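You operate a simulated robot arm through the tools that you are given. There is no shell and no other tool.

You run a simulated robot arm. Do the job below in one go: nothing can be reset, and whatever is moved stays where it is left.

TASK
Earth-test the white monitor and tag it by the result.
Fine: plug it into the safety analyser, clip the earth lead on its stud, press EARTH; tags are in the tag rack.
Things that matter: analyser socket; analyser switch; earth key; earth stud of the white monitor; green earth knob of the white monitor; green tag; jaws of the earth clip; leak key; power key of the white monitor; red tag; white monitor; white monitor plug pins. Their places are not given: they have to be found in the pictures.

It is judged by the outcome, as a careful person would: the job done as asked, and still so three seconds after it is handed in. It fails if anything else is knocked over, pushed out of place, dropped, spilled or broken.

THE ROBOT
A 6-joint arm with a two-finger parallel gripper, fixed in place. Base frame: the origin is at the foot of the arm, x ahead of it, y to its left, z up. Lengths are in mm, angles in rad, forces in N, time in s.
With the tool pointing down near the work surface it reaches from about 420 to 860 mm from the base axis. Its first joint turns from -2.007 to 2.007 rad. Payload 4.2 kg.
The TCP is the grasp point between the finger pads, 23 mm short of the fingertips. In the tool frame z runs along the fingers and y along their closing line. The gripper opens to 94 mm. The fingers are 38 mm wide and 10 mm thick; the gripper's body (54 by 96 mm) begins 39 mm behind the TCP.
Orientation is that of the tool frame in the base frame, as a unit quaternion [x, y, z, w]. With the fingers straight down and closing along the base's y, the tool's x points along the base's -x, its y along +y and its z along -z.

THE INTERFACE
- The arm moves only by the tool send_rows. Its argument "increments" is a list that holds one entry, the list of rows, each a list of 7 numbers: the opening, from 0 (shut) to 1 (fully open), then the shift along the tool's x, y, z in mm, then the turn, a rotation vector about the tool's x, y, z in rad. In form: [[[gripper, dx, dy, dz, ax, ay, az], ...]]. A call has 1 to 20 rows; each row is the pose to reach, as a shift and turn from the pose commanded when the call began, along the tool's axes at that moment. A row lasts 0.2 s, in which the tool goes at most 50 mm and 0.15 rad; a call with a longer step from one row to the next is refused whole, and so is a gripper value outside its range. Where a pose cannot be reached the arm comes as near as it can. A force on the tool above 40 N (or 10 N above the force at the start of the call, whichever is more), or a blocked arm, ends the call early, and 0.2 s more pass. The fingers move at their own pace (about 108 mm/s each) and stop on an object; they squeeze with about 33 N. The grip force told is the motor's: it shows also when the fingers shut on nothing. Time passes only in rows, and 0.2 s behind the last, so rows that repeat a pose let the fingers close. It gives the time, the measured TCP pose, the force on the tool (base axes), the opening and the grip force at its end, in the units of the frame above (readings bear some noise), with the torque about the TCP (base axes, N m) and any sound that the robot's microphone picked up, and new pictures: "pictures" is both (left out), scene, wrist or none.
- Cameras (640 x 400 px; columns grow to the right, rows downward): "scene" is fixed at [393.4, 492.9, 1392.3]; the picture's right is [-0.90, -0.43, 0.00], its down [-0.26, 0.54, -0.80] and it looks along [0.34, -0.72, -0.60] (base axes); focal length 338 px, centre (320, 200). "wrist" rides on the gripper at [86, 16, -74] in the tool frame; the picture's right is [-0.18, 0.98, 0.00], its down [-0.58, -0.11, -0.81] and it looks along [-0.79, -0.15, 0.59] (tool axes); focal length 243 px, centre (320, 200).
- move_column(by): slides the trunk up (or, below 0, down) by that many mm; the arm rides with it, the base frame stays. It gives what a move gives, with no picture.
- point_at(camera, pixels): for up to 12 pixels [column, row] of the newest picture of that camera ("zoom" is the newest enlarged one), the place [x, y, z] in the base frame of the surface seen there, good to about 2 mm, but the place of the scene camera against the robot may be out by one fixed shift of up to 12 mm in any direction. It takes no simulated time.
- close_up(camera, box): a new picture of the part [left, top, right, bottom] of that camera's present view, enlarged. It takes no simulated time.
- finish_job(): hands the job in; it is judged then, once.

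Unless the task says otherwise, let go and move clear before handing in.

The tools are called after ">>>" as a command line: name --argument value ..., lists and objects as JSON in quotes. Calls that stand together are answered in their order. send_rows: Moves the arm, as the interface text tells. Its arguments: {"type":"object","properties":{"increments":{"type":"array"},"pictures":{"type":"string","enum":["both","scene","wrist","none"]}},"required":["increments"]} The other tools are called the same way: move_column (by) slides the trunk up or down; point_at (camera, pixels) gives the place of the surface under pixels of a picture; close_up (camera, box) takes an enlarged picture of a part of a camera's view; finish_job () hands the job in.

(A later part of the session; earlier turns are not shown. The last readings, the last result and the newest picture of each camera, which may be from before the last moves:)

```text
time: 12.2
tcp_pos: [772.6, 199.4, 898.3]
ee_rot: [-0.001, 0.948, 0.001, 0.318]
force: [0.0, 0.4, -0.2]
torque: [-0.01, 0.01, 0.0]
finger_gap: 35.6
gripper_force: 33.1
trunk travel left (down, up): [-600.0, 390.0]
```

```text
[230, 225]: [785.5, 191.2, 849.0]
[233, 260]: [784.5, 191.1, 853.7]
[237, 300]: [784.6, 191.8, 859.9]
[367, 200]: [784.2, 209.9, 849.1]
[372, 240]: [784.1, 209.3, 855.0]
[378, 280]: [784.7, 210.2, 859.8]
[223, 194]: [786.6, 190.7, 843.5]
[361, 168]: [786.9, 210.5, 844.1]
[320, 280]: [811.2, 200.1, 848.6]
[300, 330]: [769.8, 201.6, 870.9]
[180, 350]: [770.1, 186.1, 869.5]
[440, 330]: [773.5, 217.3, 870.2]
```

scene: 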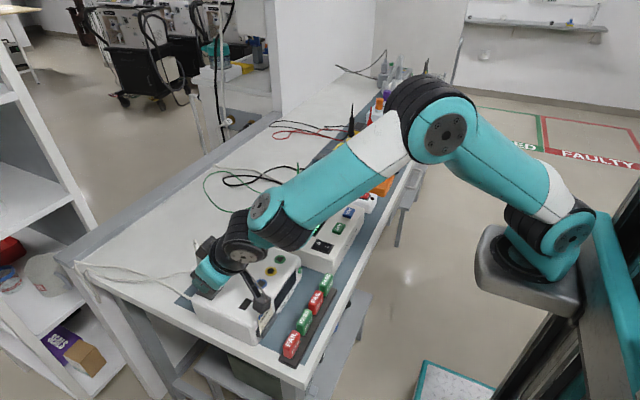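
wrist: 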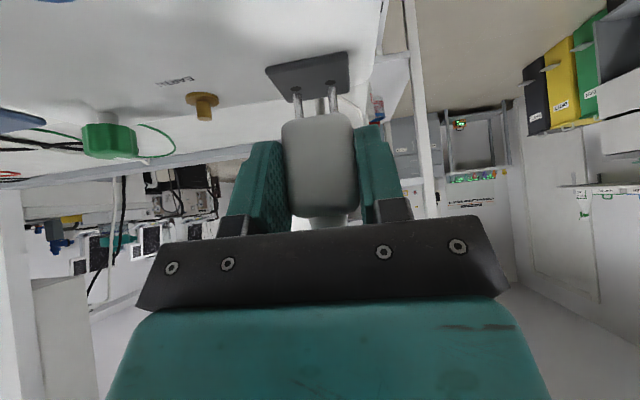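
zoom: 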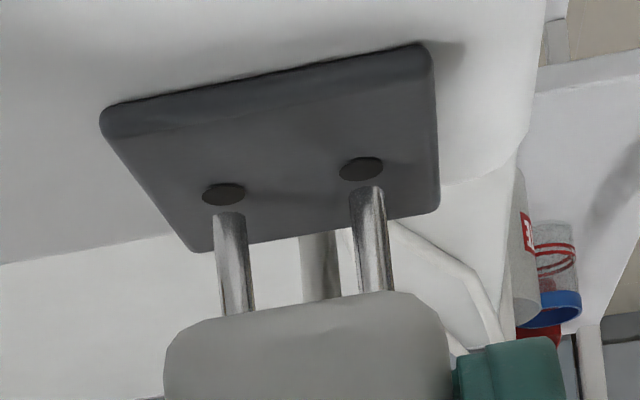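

Pins are centred at about (786.8, 200.6), 19 mm apart along y, tips at z≈847; the socket centre is (777,−40). I'll raise 32 mm more and carry the plug over the socket, staying above the stud and knob.

>>> send_rows --increments '[[[0, -9.7, 0, -12.7, 0, 0, 0], [0, -19.4, 0, -25.5, 0, 0, 0], [0, -18, -35, -26.5, 0, 0, 0], [0, -16.5, -75, -27.5, 0, 0, 0], [0, -15, -115, -28.5, 0, 0, 0], [0, -13.5, -155, -29.5, 0, 0, 0], [0, -12.5, -195, -30.5, 0, 0, 0], [0, -11.8, -230, -31.3, 0, 0, 0], [0, -11.8, -240.6, -31.3, 0, 0, 0]]]' --pictures "both"

>>> close_up --camera "wrist" --box '[240, 20, 400, 140]'

>>> close_up --camera "scene" --box '[200, 160, 360, 280]'

```text
time: 14.2
tcp_pos: [763.8, -40.2, 928.7]
ee_rot: [-0.001, 0.948, 0.0, 0.319]
force: [0.6, 0.9, -0.9]
torque: [-0.03, 0.03, 0.01]
finger_gap: 35.5
gripper_force: 32.8
trunk travel left (down, up): [-600.0, 390.0]
```

scene: 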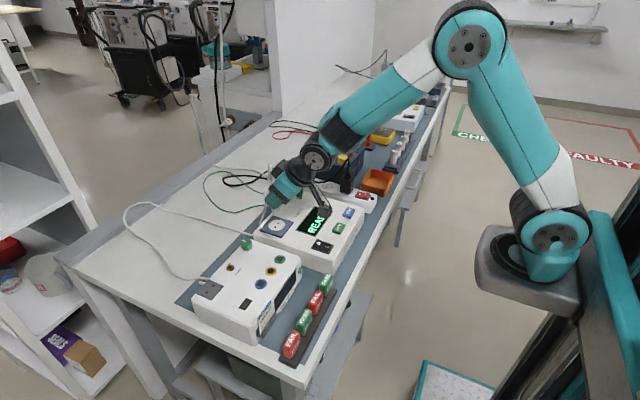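
wrist: 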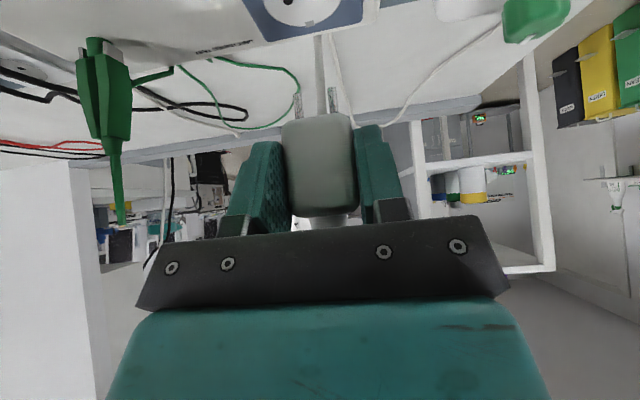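

```text
3.33 times, centred on (320, 80) of wrist
```

zoom: 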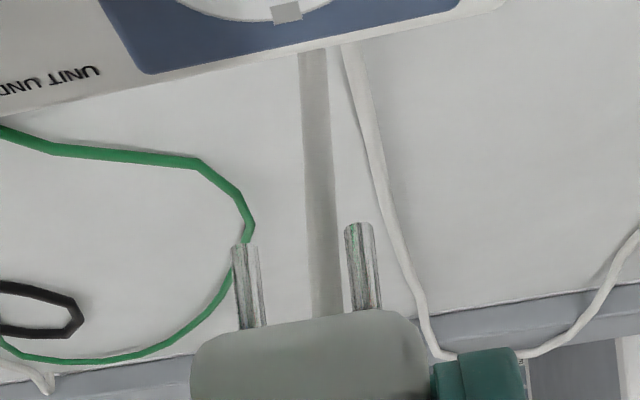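

```text
3.33 times, centred on (280, 220) of scene
```

zoom: 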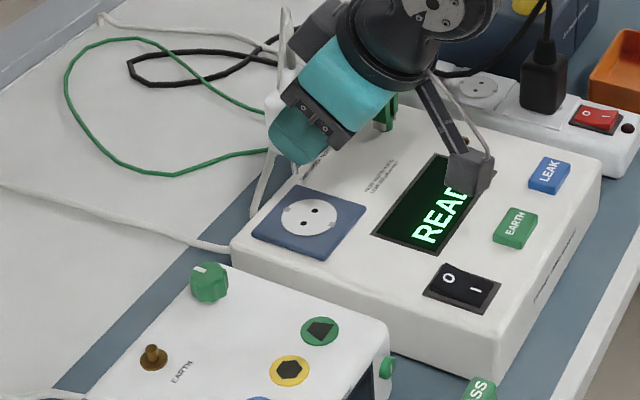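

The plug hangs over the socket with pins visible at wrist zoom (248,290) and (362,265). I'll measure the pins now and lower partway.

>>> close_up --camera "wrist" --box '[250, 40, 390, 140]'

>>> point_at --camera "wrist" --pixels '[[299, 98], [301, 108], [332, 92], [334, 103], [287, 0], [322, 23], [298, 115], [335, 112], [105, 60], [320, 150], [292, 118], [340, 116]]'

```text
4.00 times, centred on (320, 90) of wrist
```

zoom: 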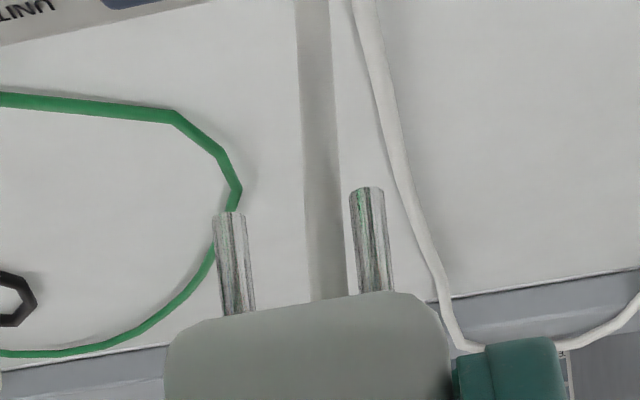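

```text
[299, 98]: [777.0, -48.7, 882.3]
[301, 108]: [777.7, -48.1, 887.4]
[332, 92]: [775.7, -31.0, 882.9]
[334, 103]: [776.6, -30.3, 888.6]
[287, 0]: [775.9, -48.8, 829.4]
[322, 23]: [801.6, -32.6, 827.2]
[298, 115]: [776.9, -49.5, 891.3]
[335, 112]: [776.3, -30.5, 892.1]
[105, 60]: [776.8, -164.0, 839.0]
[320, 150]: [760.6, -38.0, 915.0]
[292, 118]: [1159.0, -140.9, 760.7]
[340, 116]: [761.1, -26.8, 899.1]
```

Pins are at about (779,−39.6) mid, tips z≈880. I'll lower 42 mm to just above the socket and compare pins with the holes directly.

>>> send_rows --increments '[[[0, 8.5, 0, 11.2, 0, 0, 0], [0, 17, 0, 22.4, 0, 0, 0], [0, 25.4, 0, 33.5, 0, 0, 0], [0, 25.4, 0, 33.5, 0, 0, 0]]]' --pictures "both"

>>> close_up --camera "wrist" --box '[250, 40, 390, 140]'

```text
time: 15.2
tcp_pos: [762.4, -40.0, 888.4]
ee_rot: [0.0, 0.948, 0.0, 0.319]
force: [-0.7, 0.1, -0.9]
torque: [0.0, 0.05, -0.01]
finger_gap: 35.5
gripper_force: 33.2
trunk travel left (down, up): [-600.0, 390.0]
```

scene: 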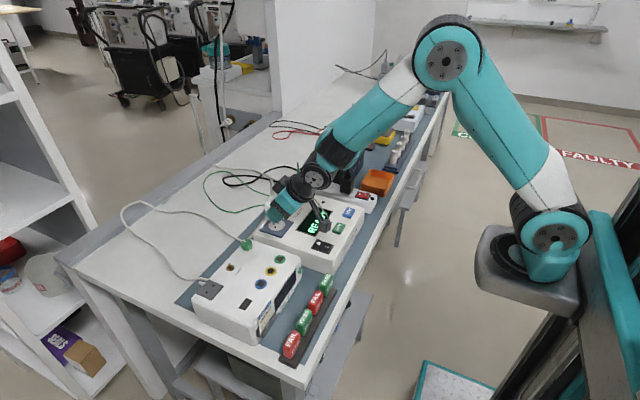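
wrist: 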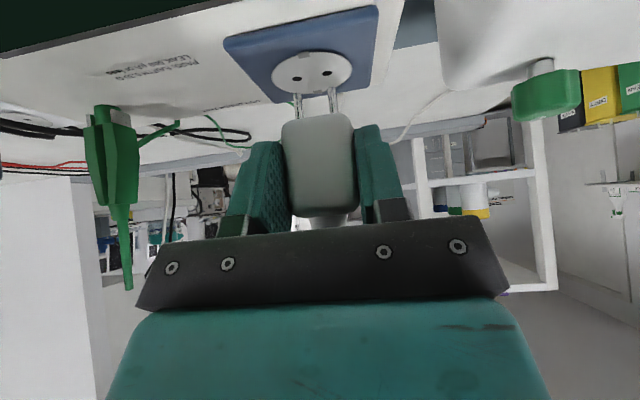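

```text
4.00 times, centred on (320, 90) of wrist
```

zoom: 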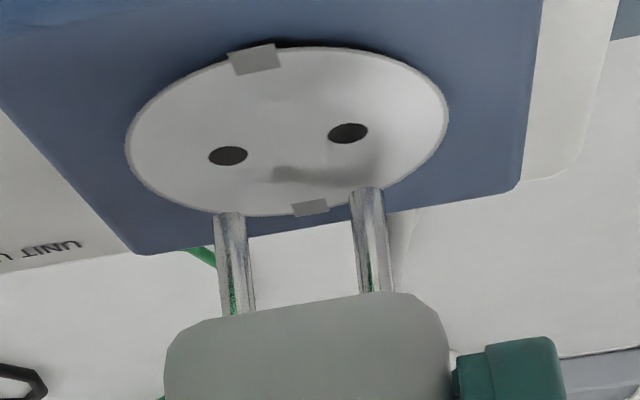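

>>> point_at --camera "zoom" --pixels '[[228, 155], [348, 132], [254, 60], [311, 207], [128, 150], [446, 110], [230, 222], [232, 250], [368, 198], [372, 235], [238, 300], [378, 275]]'

>>> point_at --camera "zoom" --pixels '[[228, 156], [348, 133], [255, 50], [311, 213], [128, 145], [446, 115], [231, 230], [234, 270], [369, 205], [374, 250], [236, 290], [376, 265]]'

```text
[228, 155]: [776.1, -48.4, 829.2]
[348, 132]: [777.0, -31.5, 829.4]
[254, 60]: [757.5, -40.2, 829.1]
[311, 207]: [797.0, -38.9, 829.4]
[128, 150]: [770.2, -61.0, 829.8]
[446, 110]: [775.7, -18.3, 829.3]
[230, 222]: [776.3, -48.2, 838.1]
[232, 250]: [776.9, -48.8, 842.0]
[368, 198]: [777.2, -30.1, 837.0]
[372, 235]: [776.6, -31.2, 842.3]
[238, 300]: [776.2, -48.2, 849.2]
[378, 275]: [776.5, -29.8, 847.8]
```

```text
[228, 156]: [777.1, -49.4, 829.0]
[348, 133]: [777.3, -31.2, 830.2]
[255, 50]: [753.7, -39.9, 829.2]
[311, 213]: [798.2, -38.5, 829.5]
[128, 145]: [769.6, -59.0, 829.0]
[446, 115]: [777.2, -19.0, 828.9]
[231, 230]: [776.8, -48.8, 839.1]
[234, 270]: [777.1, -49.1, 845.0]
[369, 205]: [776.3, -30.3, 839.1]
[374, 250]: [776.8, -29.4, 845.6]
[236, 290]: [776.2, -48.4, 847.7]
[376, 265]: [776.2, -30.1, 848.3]
```

Holes are at (776.9,−48.9) and (777.1,−31.3); the pin axes are at x≈779, y mid ≈−39.5. I'll shift about −2 mm in x and −0.5 mm in y, lower 5 mm, and check again.

>>> send_rows --increments '[[[0, 1.6, -0.5, -1.2, 0, 0, 0], [0, 3.1, -0.5, 0.8, 0, 0, 0], [0, 4.6, -0.5, 2.8, 0, 0, 0], [0, 4.6, -0.5, 2.8, 0, 0, 0]]]' --pictures "wrist"

>>> close_up --camera "wrist" --box '[250, 40, 390, 140]'

```text
time: 16.1
tcp_pos: [759.6, -39.4, 882.5]
ee_rot: [-0.001, 0.948, 0.0, 0.319]
force: [0.0, 0.0, -0.5]
torque: [-0.03, 0.02, 0.0]
finger_gap: 35.5
gripper_force: 33.1
trunk travel left (down, up): [-600.0, 390.0]
```

wrist: 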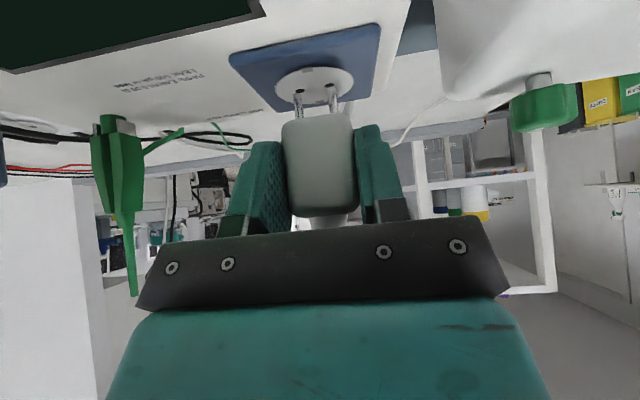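

```text
4.00 times, centred on (320, 90) of wrist
```

zoom: 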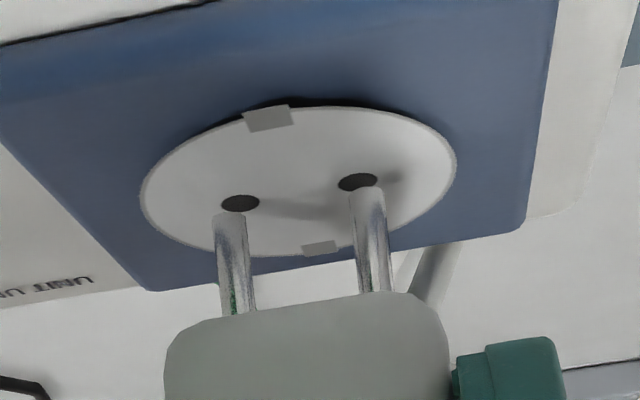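

The pins' tips are now just short of the holes in the picture (pins at zoom 229 and 366; holes at 240 and 357, mids agree). I'll re-measure both to confirm x alignment.

>>> point_at --camera "zoom" --pixels '[[240, 203], [357, 181], [240, 203], [357, 181], [230, 225], [232, 240], [234, 255], [236, 275], [368, 200], [370, 215], [372, 235], [375, 260]]'

>>> point_at --camera "zoom" --pixels '[[238, 203], [355, 181], [267, 119], [320, 248], [230, 218], [231, 232], [233, 248], [235, 265], [367, 195], [369, 208], [371, 225], [374, 250]]'

```text
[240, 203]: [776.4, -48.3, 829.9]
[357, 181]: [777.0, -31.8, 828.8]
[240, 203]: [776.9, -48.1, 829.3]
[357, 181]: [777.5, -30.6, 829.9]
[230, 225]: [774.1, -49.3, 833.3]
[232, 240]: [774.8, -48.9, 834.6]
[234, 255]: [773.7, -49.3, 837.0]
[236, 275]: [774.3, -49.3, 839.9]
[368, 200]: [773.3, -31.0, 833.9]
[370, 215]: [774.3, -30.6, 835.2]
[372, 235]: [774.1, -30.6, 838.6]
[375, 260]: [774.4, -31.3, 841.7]
```

```text
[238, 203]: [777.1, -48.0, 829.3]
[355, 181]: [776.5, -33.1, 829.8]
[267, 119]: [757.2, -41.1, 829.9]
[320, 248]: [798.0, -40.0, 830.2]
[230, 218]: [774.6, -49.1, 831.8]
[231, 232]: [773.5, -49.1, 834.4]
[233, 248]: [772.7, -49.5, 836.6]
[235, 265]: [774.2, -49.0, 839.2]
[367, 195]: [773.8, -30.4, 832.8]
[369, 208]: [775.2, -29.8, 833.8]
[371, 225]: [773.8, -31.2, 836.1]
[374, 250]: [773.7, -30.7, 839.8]
```

Pin axes at x≈776.3, y mid −39.95; holes at (776.9,−39.9): nearly aligned. I'll correct +0.6 mm in x and descend 6 mm gently, watching the force.

>>> send_rows --increments '[[[0, -0.5, 0, 0.4, 0, 0, 0], [0, 0.7, 0, 2.0, 0, 0, 0], [0, 1.9, 0, 3.6, 0, 0, 0], [0, 3.1, 0, 5.2, 0, 0, 0]]]' --pictures "wrist"

>>> close_up --camera "wrist" --box '[250, 40, 390, 140]'

```text
time: 17.1
tcp_pos: [761.1, -40.6, 876.3]
ee_rot: [0.0, 0.948, -0.001, 0.319]
force: [-0.6, -0.3, -1.1]
torque: [0.02, 0.02, 0.0]
finger_gap: 35.5
gripper_force: 32.7
trunk travel left (down, up): [-600.0, 390.0]
```

wrist: 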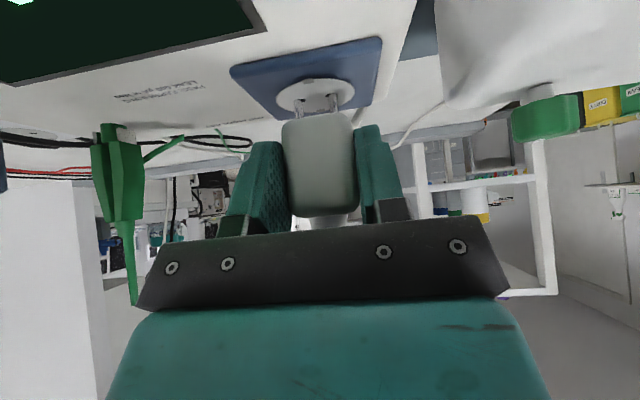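

```text
4.00 times, centred on (320, 90) of wrist
```

zoom: 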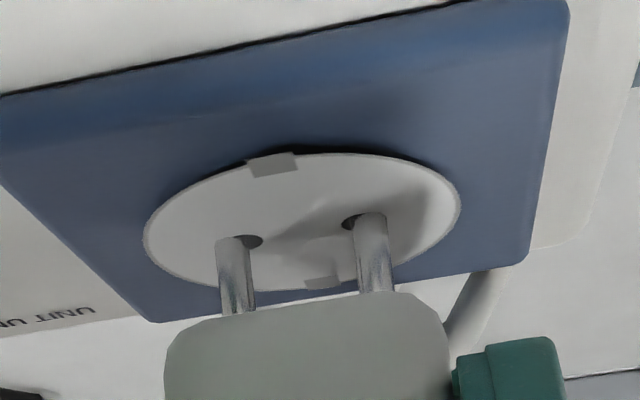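

The pins have entered the holes (tips now hidden, zoom rows 237/212) with no resistance. I'll keep descending 10 mm.

>>> send_rows --increments '[[[0, 1.2, 0, 1.6, 0, 0, 0], [0, 2.4, 0, 3.2, 0, 0, 0], [0, 3.6, 0, 4.8, 0, 0, 0], [0, 4.8, 0, 6.4, 0, 0, 0], [0, 6.05, 0, 7.97, 0, 0, 0]]]' --pictures "wrist"

>>> close_up --camera "wrist" --box '[250, 60, 390, 160]'

```text
time: 18.4
tcp_pos: [760.1, -40.7, 866.3]
ee_rot: [0.0, 0.948, 0.0, 0.319]
force: [0.1, -0.1, -0.9]
torque: [0.0, 0.01, 0.03]
finger_gap: 35.5
gripper_force: 33.1
trunk travel left (down, up): [-600.0, 390.0]
```

wrist: 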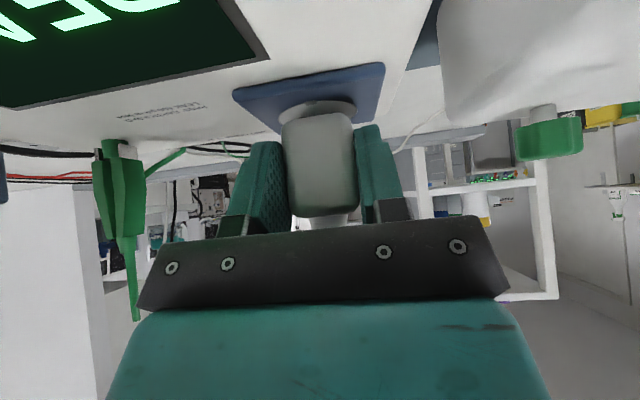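

```text
4.00 times, centred on (320, 110) of wrist
```

zoom: 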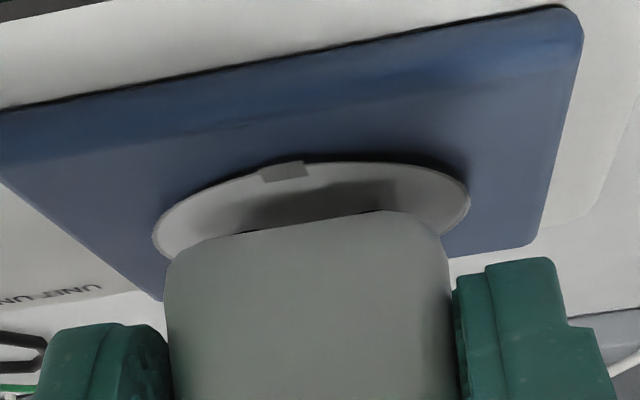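

The plug's bottom is nearly on the socket face with still no resistance. I'll go down in 1 mm steps until it seats.

>>> send_rows --increments '[[[0, 0.6, 0, 0.8, 0, 0, 0], [0, 1.2, 0, 1.6, 0, 0, 0], [0, 1.8, 0, 2.4, 0, 0, 0]]]' --pictures "wrist"

>>> close_up --camera "wrist" --box '[250, 60, 390, 160]'

```text
time: 19.1
tcp_pos: [760.8, -40.5, 864.0]
ee_rot: [0.0, 0.948, 0.0, 0.319]
force: [0.2, 0.9, -0.6]
torque: [0.0, 0.01, 0.02]
finger_gap: 35.6
gripper_force: 33.1
trunk travel left (down, up): [-600.0, 390.0]
```

wrist: 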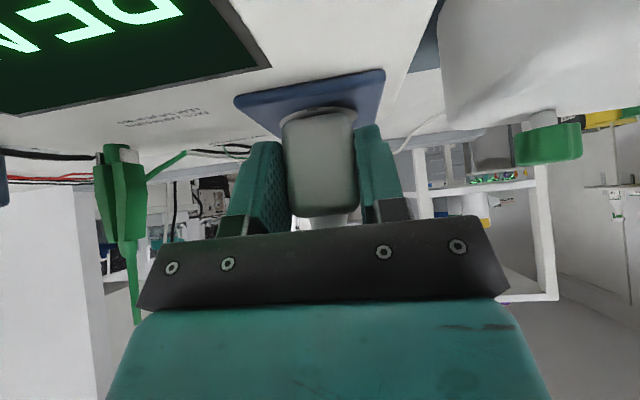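

```text
4.00 times, centred on (320, 110) of wrist
```

zoom: 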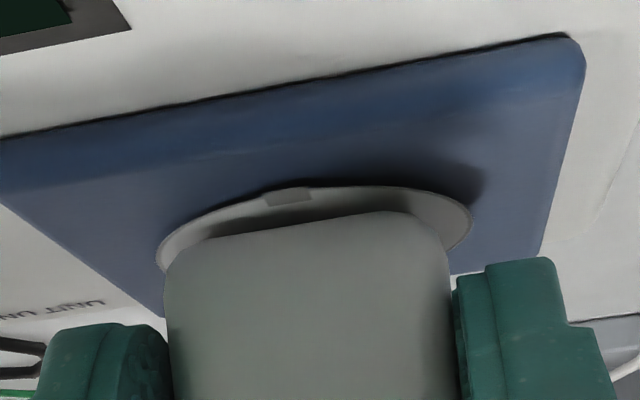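

No resistance yet (force ~0). I'll measure the plug's lower edge against the socket face to see the remaining gap.

>>> point_at --camera "zoom" --pixels '[[300, 230], [300, 240], [380, 218], [200, 250], [300, 210], [290, 196], [300, 300], [400, 230], [250, 237], [340, 200]]'

>>> send_rows --increments '[[[0, 0.6, 0, 0.8, 0, 0, 0], [0, 1.2, 0, 1.6, 0, 0, 0], [0, 1.8, 0, 2.4, 0, 0, 0]]]' --pictures "wrist"

```text
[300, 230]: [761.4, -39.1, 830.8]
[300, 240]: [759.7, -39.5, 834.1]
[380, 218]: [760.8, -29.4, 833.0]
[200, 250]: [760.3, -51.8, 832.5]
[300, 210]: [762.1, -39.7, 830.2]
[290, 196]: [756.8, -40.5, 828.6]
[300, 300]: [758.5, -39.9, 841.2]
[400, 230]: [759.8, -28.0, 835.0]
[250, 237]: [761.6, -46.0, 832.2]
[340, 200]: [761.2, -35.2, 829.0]
```

```text
time: 19.9
tcp_pos: [760.8, -40.2, 862.0]
ee_rot: [0.0, 0.947, 0.0, 0.32]
force: [-2.9, -1.1, 5.2]
torque: [0.05, 0.1, -0.01]
finger_gap: 35.5
gripper_force: 33.0
trunk travel left (down, up): [-600.0, 390.0]
```

wrist: 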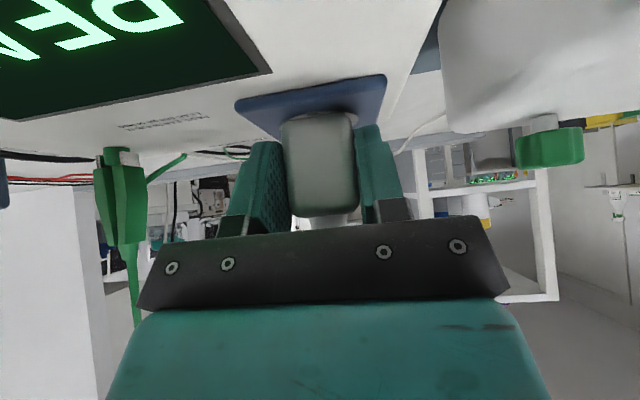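

The force in z rose to about 5 N, so the plug is touching the socket face. I'll press a little further to be sure that it is seated.

>>> send_rows --increments '[[[0, 0.3, 0, 0.4, 0, 0, 0], [0, 0.6, 0, 0.8, 0, 0, 0], [0, 0.9, 0, 1.2, 0, 0, 0]]]' --pictures "both"

>>> close_up --camera "wrist" --box '[250, 60, 390, 160]'

>>> close_up --camera "scene" --box '[200, 160, 360, 280]'

```text
time: 20.8
tcp_pos: [761.7, -40.8, 860.8]
ee_rot: [0.0, 0.947, 0.001, 0.322]
force: [-2.2, 1.3, 25.5]
torque: [0.02, 0.03, -0.01]
finger_gap: 36.0
gripper_force: 32.3
trunk travel left (down, up): [-600.0, 390.0]
```

scene: 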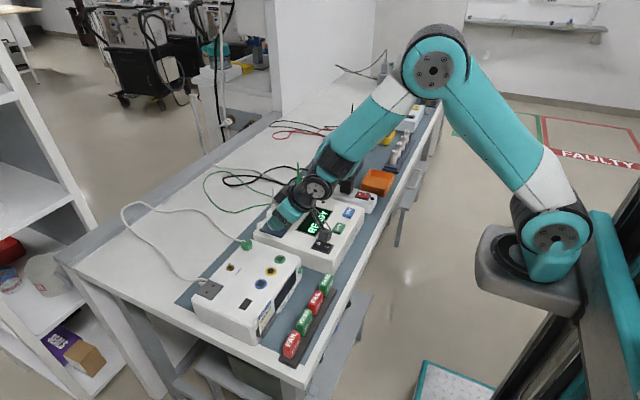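
wrist: 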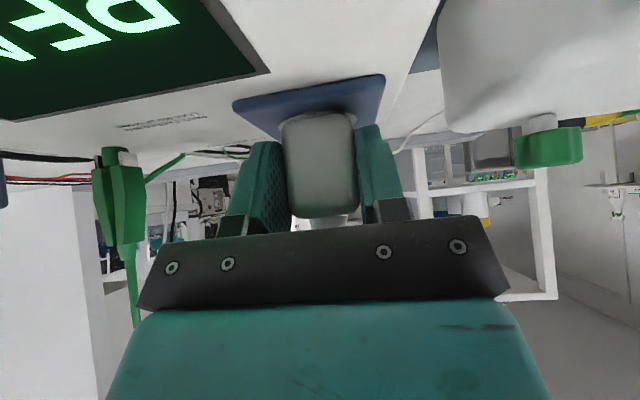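

```text
4.00 times, centred on (320, 110) of wrist
```

zoom: 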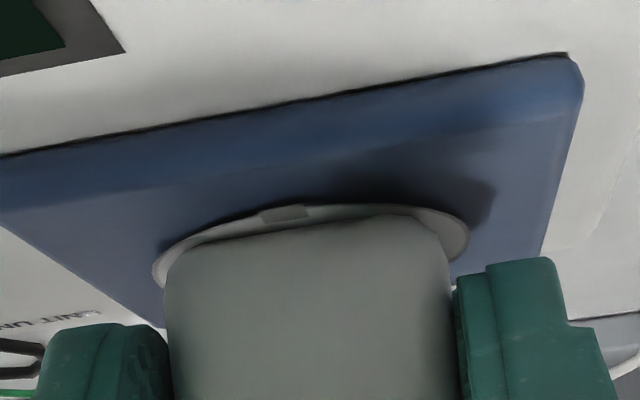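

```text
3.33 times, centred on (280, 220) of scene
```

zoom: 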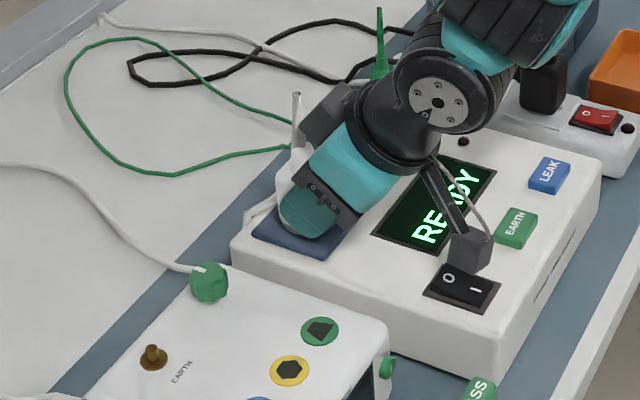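

The plug is seated with ~25 N reaction. I'll relax the press by ~1 mm, open the fingers, and back off along the tool axis.

>>> send_rows --increments '[[[0, -0.6, 0, -0.8, 0, 0, 0], [0.3, -0.6, 0, -0.8, 0, 0, 0], [0.65, -0.6, 0, -0.8, 0, 0, 0], [0.65, -0.6, 0, -0.8, 0, 0, 0], [0.65, -0.6, 0, -15, 0, 0, 0], [0.65, -0.6, 0, -40, 0, 0, 0], [0.65, -0.6, 0, -75, 0, 0, 0], [0.65, -0.6, 0, -110, 0, 0, 0]]]' --pictures "both"

>>> close_up --camera "wrist" --box '[200, 0, 440, 200]'

>>> close_up --camera "scene" --box '[200, 160, 360, 280]'

```text
time: 22.6
tcp_pos: [695.1, -41.0, 944.9]
ee_rot: [0.0, 0.948, 0.0, 0.32]
force: [0.1, 0.1, -0.3]
torque: [-0.01, 0.01, -0.01]
finger_gap: 61.2
gripper_force: 0.1
trunk travel left (down, up): [-600.0, 390.0]
```

scene: 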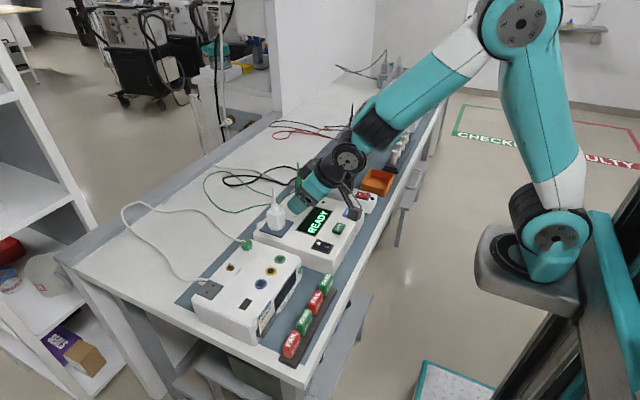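
wrist: 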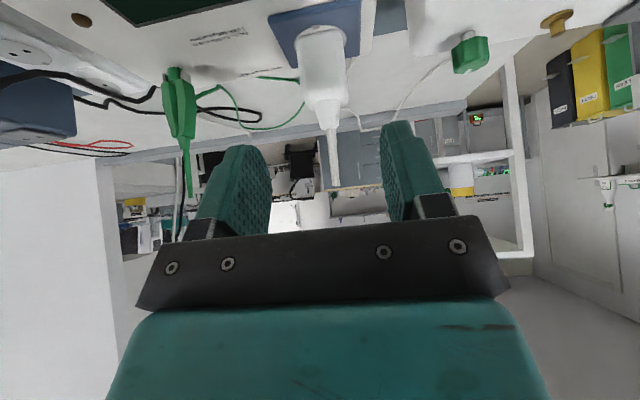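

```text
2.00 times, centred on (320, 100) of wrist
```

zoom: 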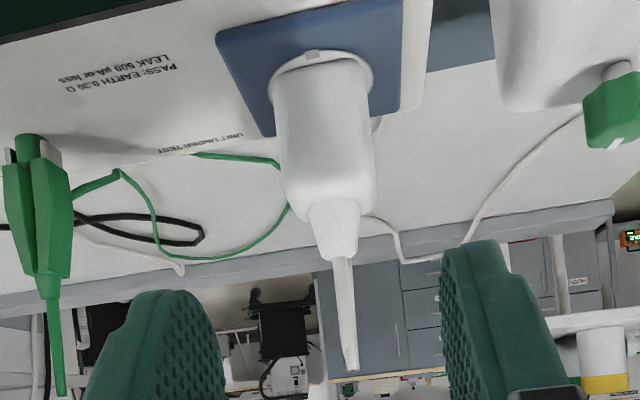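

```text
3.33 times, centred on (280, 220) of scene
```

zoom: 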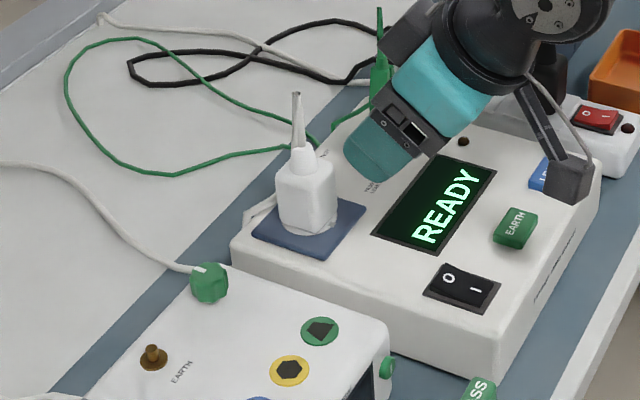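

The plug stands upright in the socket and the display still reads READY. Next the earth clip at wrist px (180,110); I'll study its shape closely first.

>>> close_up --camera "wrist" --box '[140, 50, 240, 200]'

>>> close_up --camera "scene" --box '[270, 160, 320, 200]'

```text
2.67 times, centred on (190, 125) of wrist
```

zoom: 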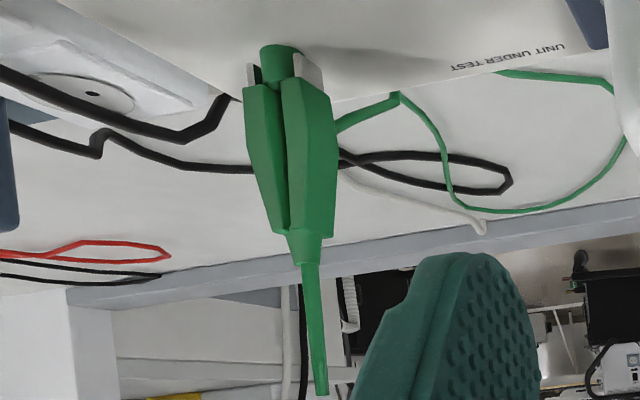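

```text
10.00 times, centred on (295, 180) of scene
```

zoom: 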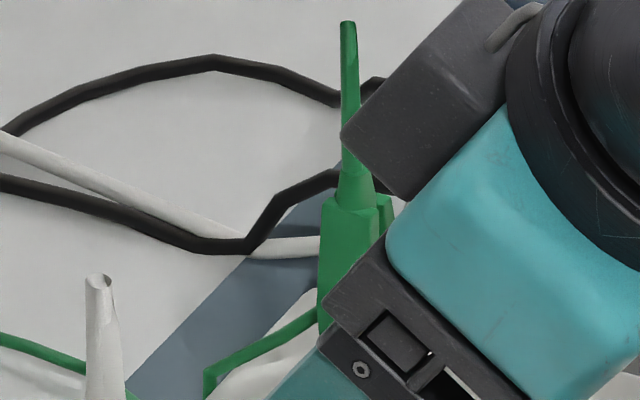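

The clip has two tapering arms with grey jaw plates straddling a green post. I'll move in front of it at the same tilt to see it square-on.

>>> send_rows --increments '[[[0.6, 0, -35, 0, 0, 0, 0], [0.6, 0, -70, 0, 0, 0, 0], [0.6, 0, -105, 0, 0, 0, 0], [0.6, 0, -133.5, 0, 0, 0, 0], [0.6, 0, -133.5, 20, 0, 0, 0]]]' --pictures "both"

>>> close_up --camera "wrist" --box '[260, 40, 400, 200]'

```text
time: 23.8
tcp_pos: [706.4, -175.0, 931.9]
ee_rot: [0.0, 0.948, 0.0, 0.319]
force: [0.0, 0.3, 0.5]
torque: [-0.01, 0.01, 0.01]
finger_gap: 56.4
gripper_force: 0.2
trunk travel left (down, up): [-600.0, 390.0]
```

scene: 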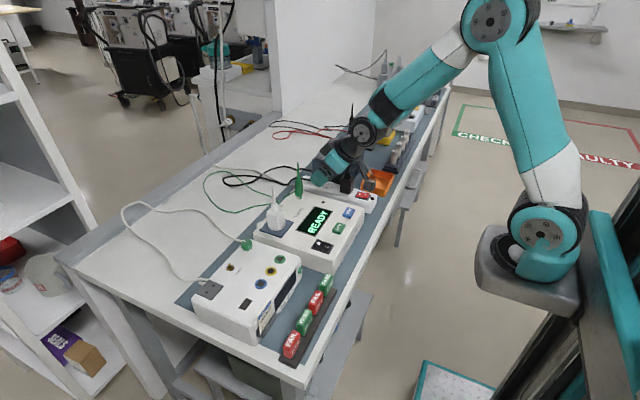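
wrist: 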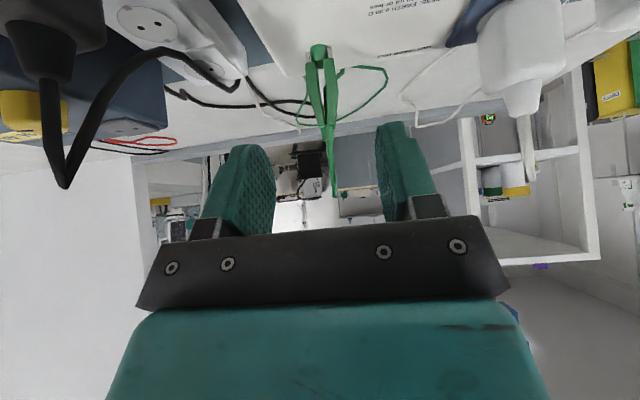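

```text
2.50 times, centred on (330, 120) of wrist
```

zoom: 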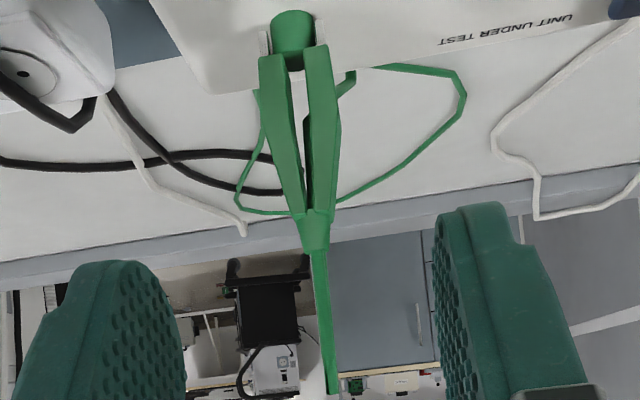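

The clip (px 320,100) is centred ahead of the fingers. A black plug and cord of another device stand at left (px 40,60); I'll measure those to make sure the gripper stays clear.

>>> point_at --camera "wrist" --pixels '[[40, 10], [90, 15], [45, 65], [55, 120], [65, 185], [110, 80], [170, 50], [200, 75], [100, 45], [30, 110], [60, 150], [240, 80]]'

>>> point_at --camera "zoom" --pixels '[[265, 45], [320, 40], [272, 65], [320, 60], [265, 100], [335, 100], [285, 150], [330, 170], [305, 215], [318, 235], [325, 300], [333, 385]]'

```text
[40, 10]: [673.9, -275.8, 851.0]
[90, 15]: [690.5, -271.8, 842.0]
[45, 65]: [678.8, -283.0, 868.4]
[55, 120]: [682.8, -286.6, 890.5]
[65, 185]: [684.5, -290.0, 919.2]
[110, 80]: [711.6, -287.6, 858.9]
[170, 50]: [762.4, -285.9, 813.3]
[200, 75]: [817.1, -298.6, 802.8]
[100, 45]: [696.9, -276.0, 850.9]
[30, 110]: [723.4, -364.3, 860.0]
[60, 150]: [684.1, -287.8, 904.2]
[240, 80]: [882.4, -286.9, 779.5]
```

```text
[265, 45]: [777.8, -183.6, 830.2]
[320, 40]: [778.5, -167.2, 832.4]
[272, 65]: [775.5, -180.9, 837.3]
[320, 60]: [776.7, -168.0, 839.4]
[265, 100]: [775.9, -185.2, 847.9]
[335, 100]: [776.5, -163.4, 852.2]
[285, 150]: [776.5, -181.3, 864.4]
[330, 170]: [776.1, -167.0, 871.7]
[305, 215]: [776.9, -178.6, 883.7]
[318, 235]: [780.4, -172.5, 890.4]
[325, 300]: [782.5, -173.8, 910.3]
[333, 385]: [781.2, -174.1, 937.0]
```

The black plug is at y≈−280, well clear of the gripper side at −223. I'll advance along the tool axis toward the clip's arms, stopping short to check.

>>> send_rows --increments '[[[0.5, -2, 0, 25, 0, 0, 0], [0.5, -4, 0, 50, 0, 0, 0], [0.5, -6, 0, 75, 0, 0, 0]]]' --pictures "both"

>>> close_up --camera "wrist" --box '[240, 60, 400, 220]'

>>> close_up --camera "scene" --box '[260, 140, 380, 230]'

```text
time: 24.6
tcp_pos: [757.4, -173.6, 875.7]
ee_rot: [0.001, 0.948, -0.001, 0.319]
force: [0.1, -0.6, 0.6]
torque: [0.01, 0.01, 0.01]
finger_gap: 46.7
gripper_force: 0.1
trunk travel left (down, up): [-600.0, 390.0]
```

scene: 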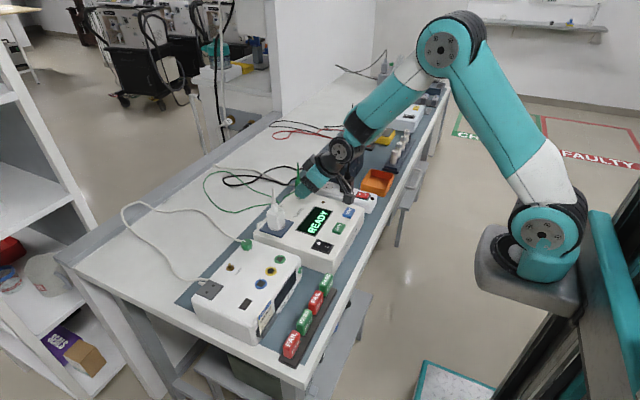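
wrist: 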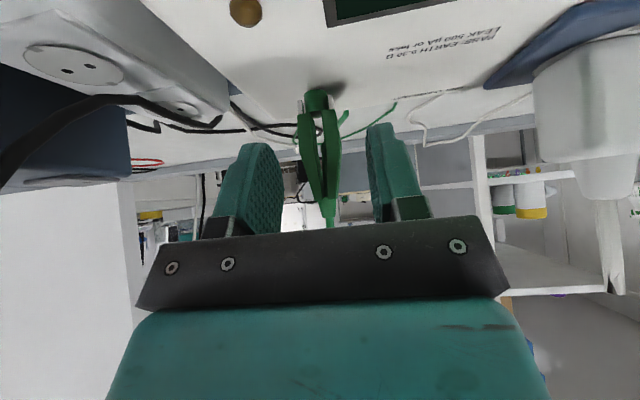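

```text
2.50 times, centred on (320, 140) of wrist
```

zoom: 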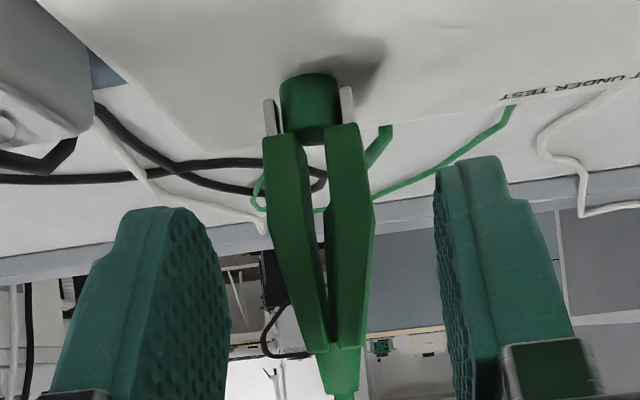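

```text
4.44 times, centred on (320, 185) of scene
```

zoom: 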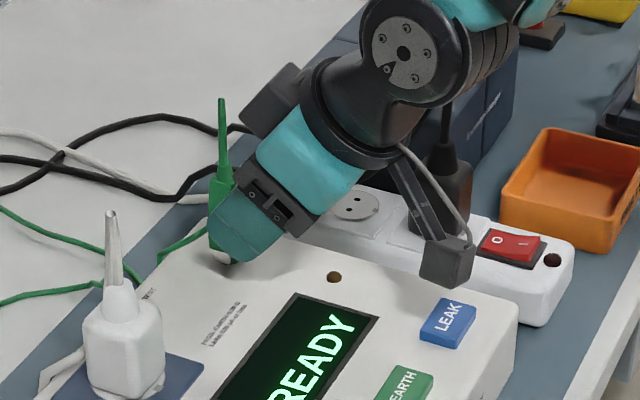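

The fingers straddle the clip and the camera housing will stay ~15 mm above the LEAK key. I'll advance the last 19 mm.

>>> send_rows --increments '[[[0.5, -0.5, 0, 7, 0, 0, 0], [0.5, -1, 0, 14, 0, 0, 0], [0.5, -1.1, 0, 19.3, 0, 0, 0]]]' --pictures "both"

>>> close_up --camera "wrist" --box '[240, 60, 400, 220]'

>>> close_up --camera "scene" --box '[260, 140, 380, 230]'

```text
time: 25.4
tcp_pos: [770.7, -173.9, 861.0]
ee_rot: [0.0, 0.948, 0.0, 0.319]
force: [0.3, 0.3, 0.2]
torque: [0.01, -0.01, -0.01]
finger_gap: 47.0
gripper_force: 0.1
trunk travel left (down, up): [-600.0, 390.0]
```

scene: 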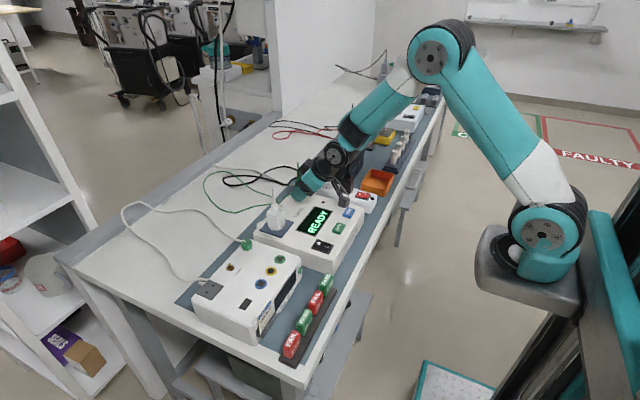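
wrist: 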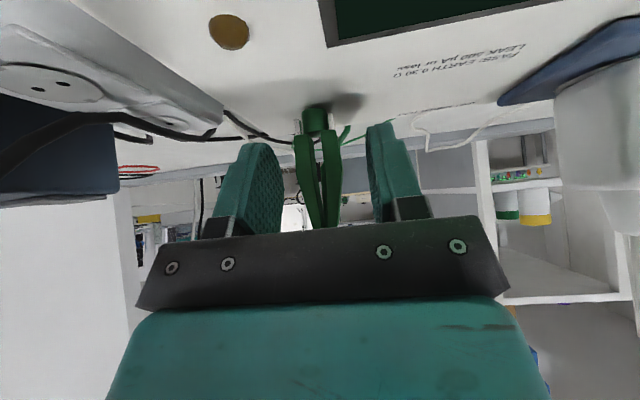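

```text
2.50 times, centred on (320, 140) of wrist
```

zoom: 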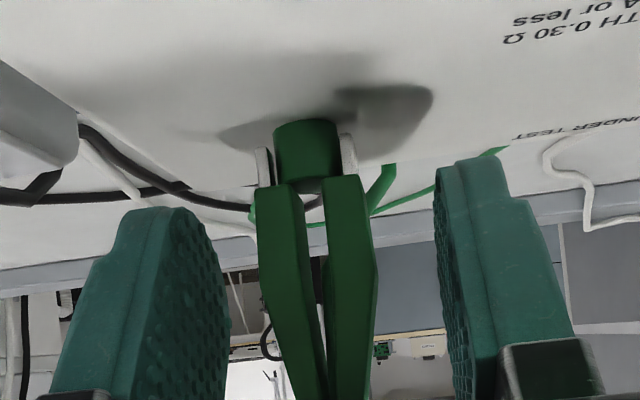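

```text
4.44 times, centred on (320, 185) of scene
```

zoom: 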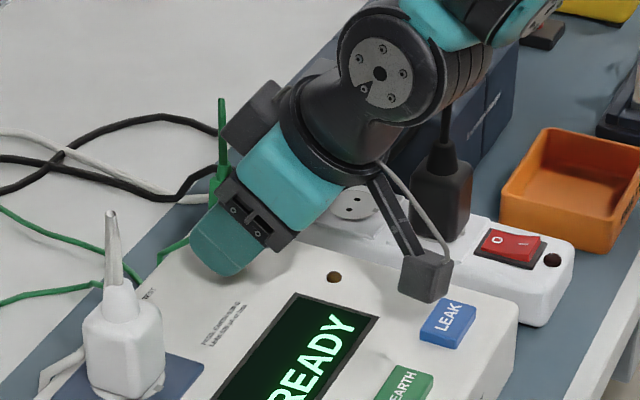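

The clip is between the pads, nothing is touched. I'll close on the arms.

>>> send_rows --increments '[[[0.3, 0, 0, 0, 0, 0, 0], [0.15, 0, 0, 0, 0, 0, 0], [0, 0, 0, 0, 0, 0, 0], [0, 0, 0, 0, 0, 0, 0]]]' --pictures "wrist"

>>> close_up --camera "wrist" --box '[240, 60, 400, 220]'

```text
time: 26.4
tcp_pos: [769.7, -174.9, 860.3]
ee_rot: [0.001, 0.948, 0.0, 0.319]
force: [2.1, -7.5, -1.2]
torque: [-0.13, -0.06, -0.13]
finger_gap: 21.4
gripper_force: 33.1
trunk travel left (down, up): [-600.0, 390.0]
```

wrist: 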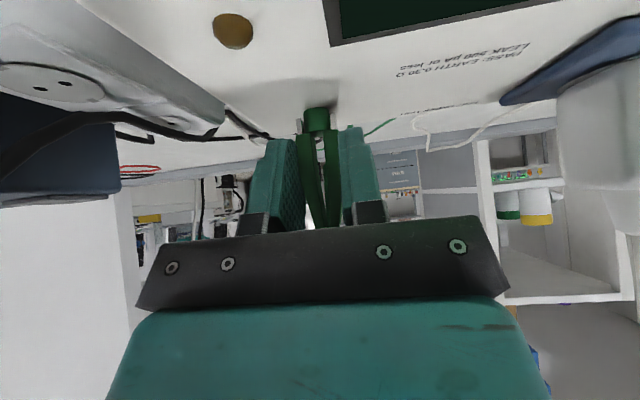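

```text
2.50 times, centred on (320, 140) of wrist
```

zoom: 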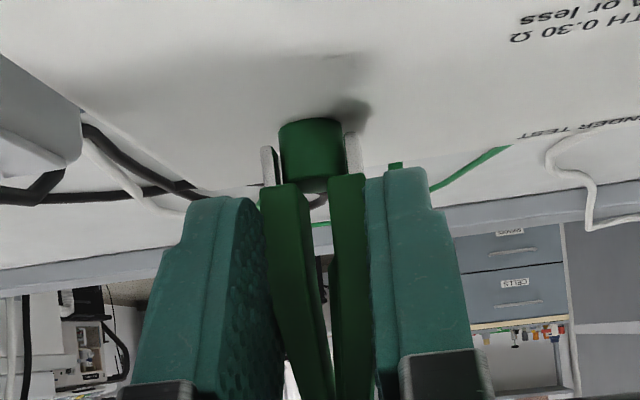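

The fingers hold the clip at 21.4 mm. I'll lift straight up off the post in small steps and watch the force.

>>> send_rows --increments '[[[0, -1.2, 0, -1.6, 0, 0, 0], [0, -3, 0, -4, 0, 0, 0], [0, -6, 0, -8, 0, 0, 0], [0, -9, 0, -12, 0, 0, 0], [0, -12.1, 0, -16, 0, 0, 0], [0, -15.1, 0, -20, 0, 0, 0]]]' --pictures "both"

>>> close_up --camera "wrist" --box '[240, 40, 400, 200]'

>>> close_up --camera "scene" --box '[260, 140, 380, 230]'

```text
time: 27.8
tcp_pos: [769.3, -173.6, 883.9]
ee_rot: [0.0, 0.947, 0.0, 0.32]
force: [1.0, -0.2, -0.1]
torque: [0.02, 0.0, -0.02]
finger_gap: 21.3
gripper_force: 33.2
trunk travel left (down, up): [-600.0, 390.0]
```

scene: 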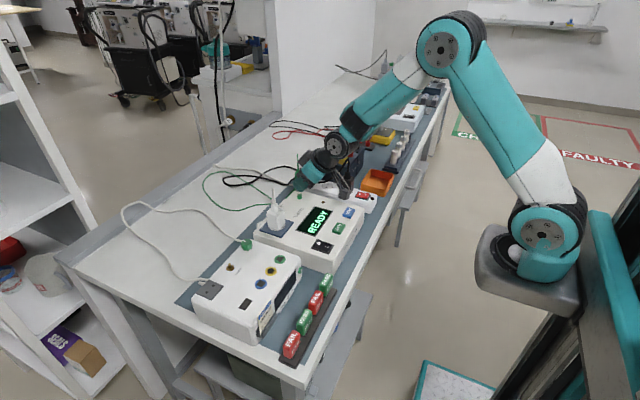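
wrist: 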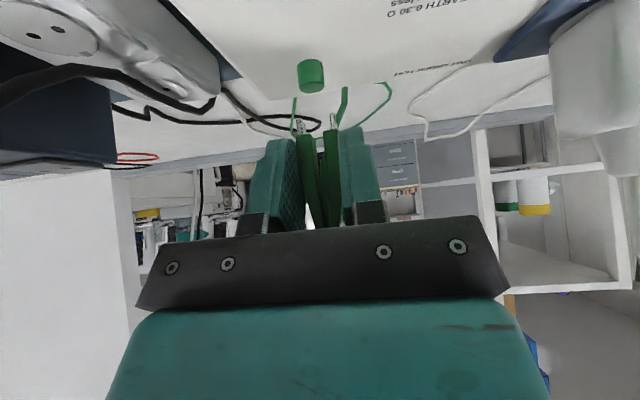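

```text
2.50 times, centred on (320, 120) of wrist
```

zoom: 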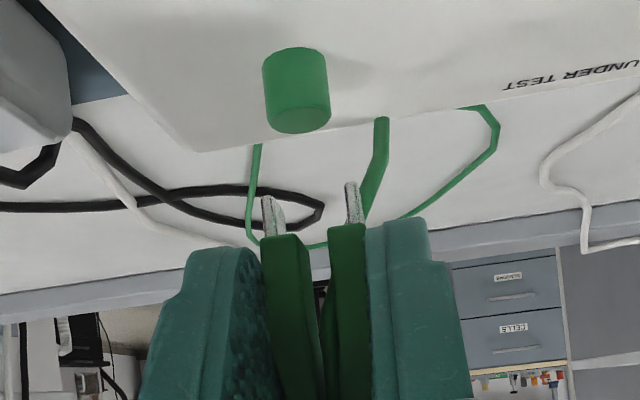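

```text
4.44 times, centred on (320, 185) of scene
```

zoom: 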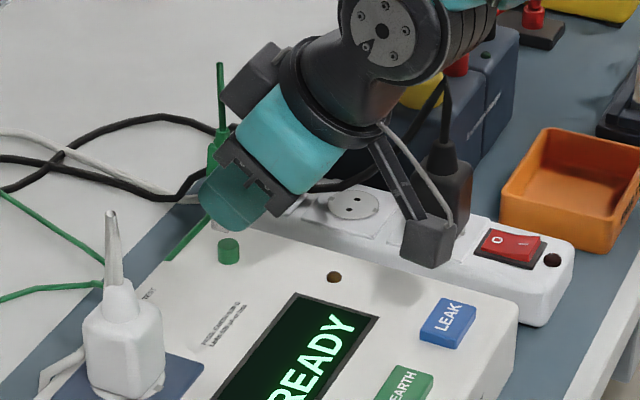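

The clip is off its post; its serrated jaw plates show at wrist zoom (270,215) and (352,205). I'll measure the jaws closely.

>>> close_up --camera "wrist" --box '[270, 90, 370, 160]'

```text
5.71 times, centred on (320, 125) of wrist
```

zoom: 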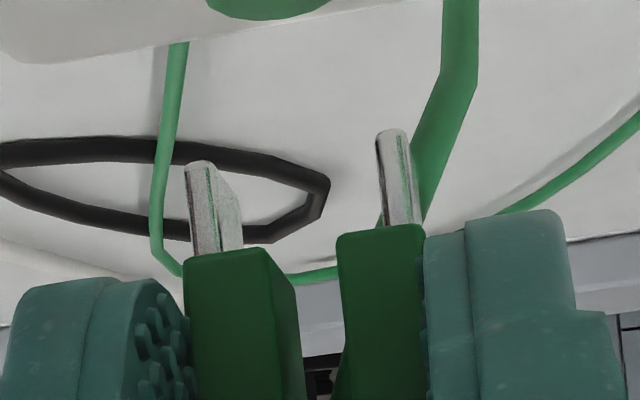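

>>> point_at --camera "zoom" --pixels '[[197, 175], [200, 200], [205, 235], [392, 145], [395, 175], [400, 210], [230, 200], [225, 185], [210, 265], [365, 245], [235, 275], [380, 260]]'

>>> point_at --camera "zoom" --pixels '[[197, 170], [200, 190], [203, 220], [391, 138], [394, 165], [398, 200], [232, 215], [235, 235], [215, 258], [355, 240], [290, 330], [350, 330]]'

```text
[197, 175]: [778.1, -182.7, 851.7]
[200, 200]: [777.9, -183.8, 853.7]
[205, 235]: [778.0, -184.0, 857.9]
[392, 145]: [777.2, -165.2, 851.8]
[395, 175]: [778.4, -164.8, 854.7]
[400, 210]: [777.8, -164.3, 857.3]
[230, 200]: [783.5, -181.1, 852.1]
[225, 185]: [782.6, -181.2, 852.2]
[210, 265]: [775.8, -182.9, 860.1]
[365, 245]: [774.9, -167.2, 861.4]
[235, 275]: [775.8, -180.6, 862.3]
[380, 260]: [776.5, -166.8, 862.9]
```

```text
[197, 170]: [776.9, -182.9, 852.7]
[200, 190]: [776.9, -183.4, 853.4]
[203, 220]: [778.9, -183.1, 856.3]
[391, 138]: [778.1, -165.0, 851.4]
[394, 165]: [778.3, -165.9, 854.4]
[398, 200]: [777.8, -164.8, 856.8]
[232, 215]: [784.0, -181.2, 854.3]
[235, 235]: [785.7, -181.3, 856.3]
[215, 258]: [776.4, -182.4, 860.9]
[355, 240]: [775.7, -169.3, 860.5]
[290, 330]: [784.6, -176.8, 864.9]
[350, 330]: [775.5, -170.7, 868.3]
```

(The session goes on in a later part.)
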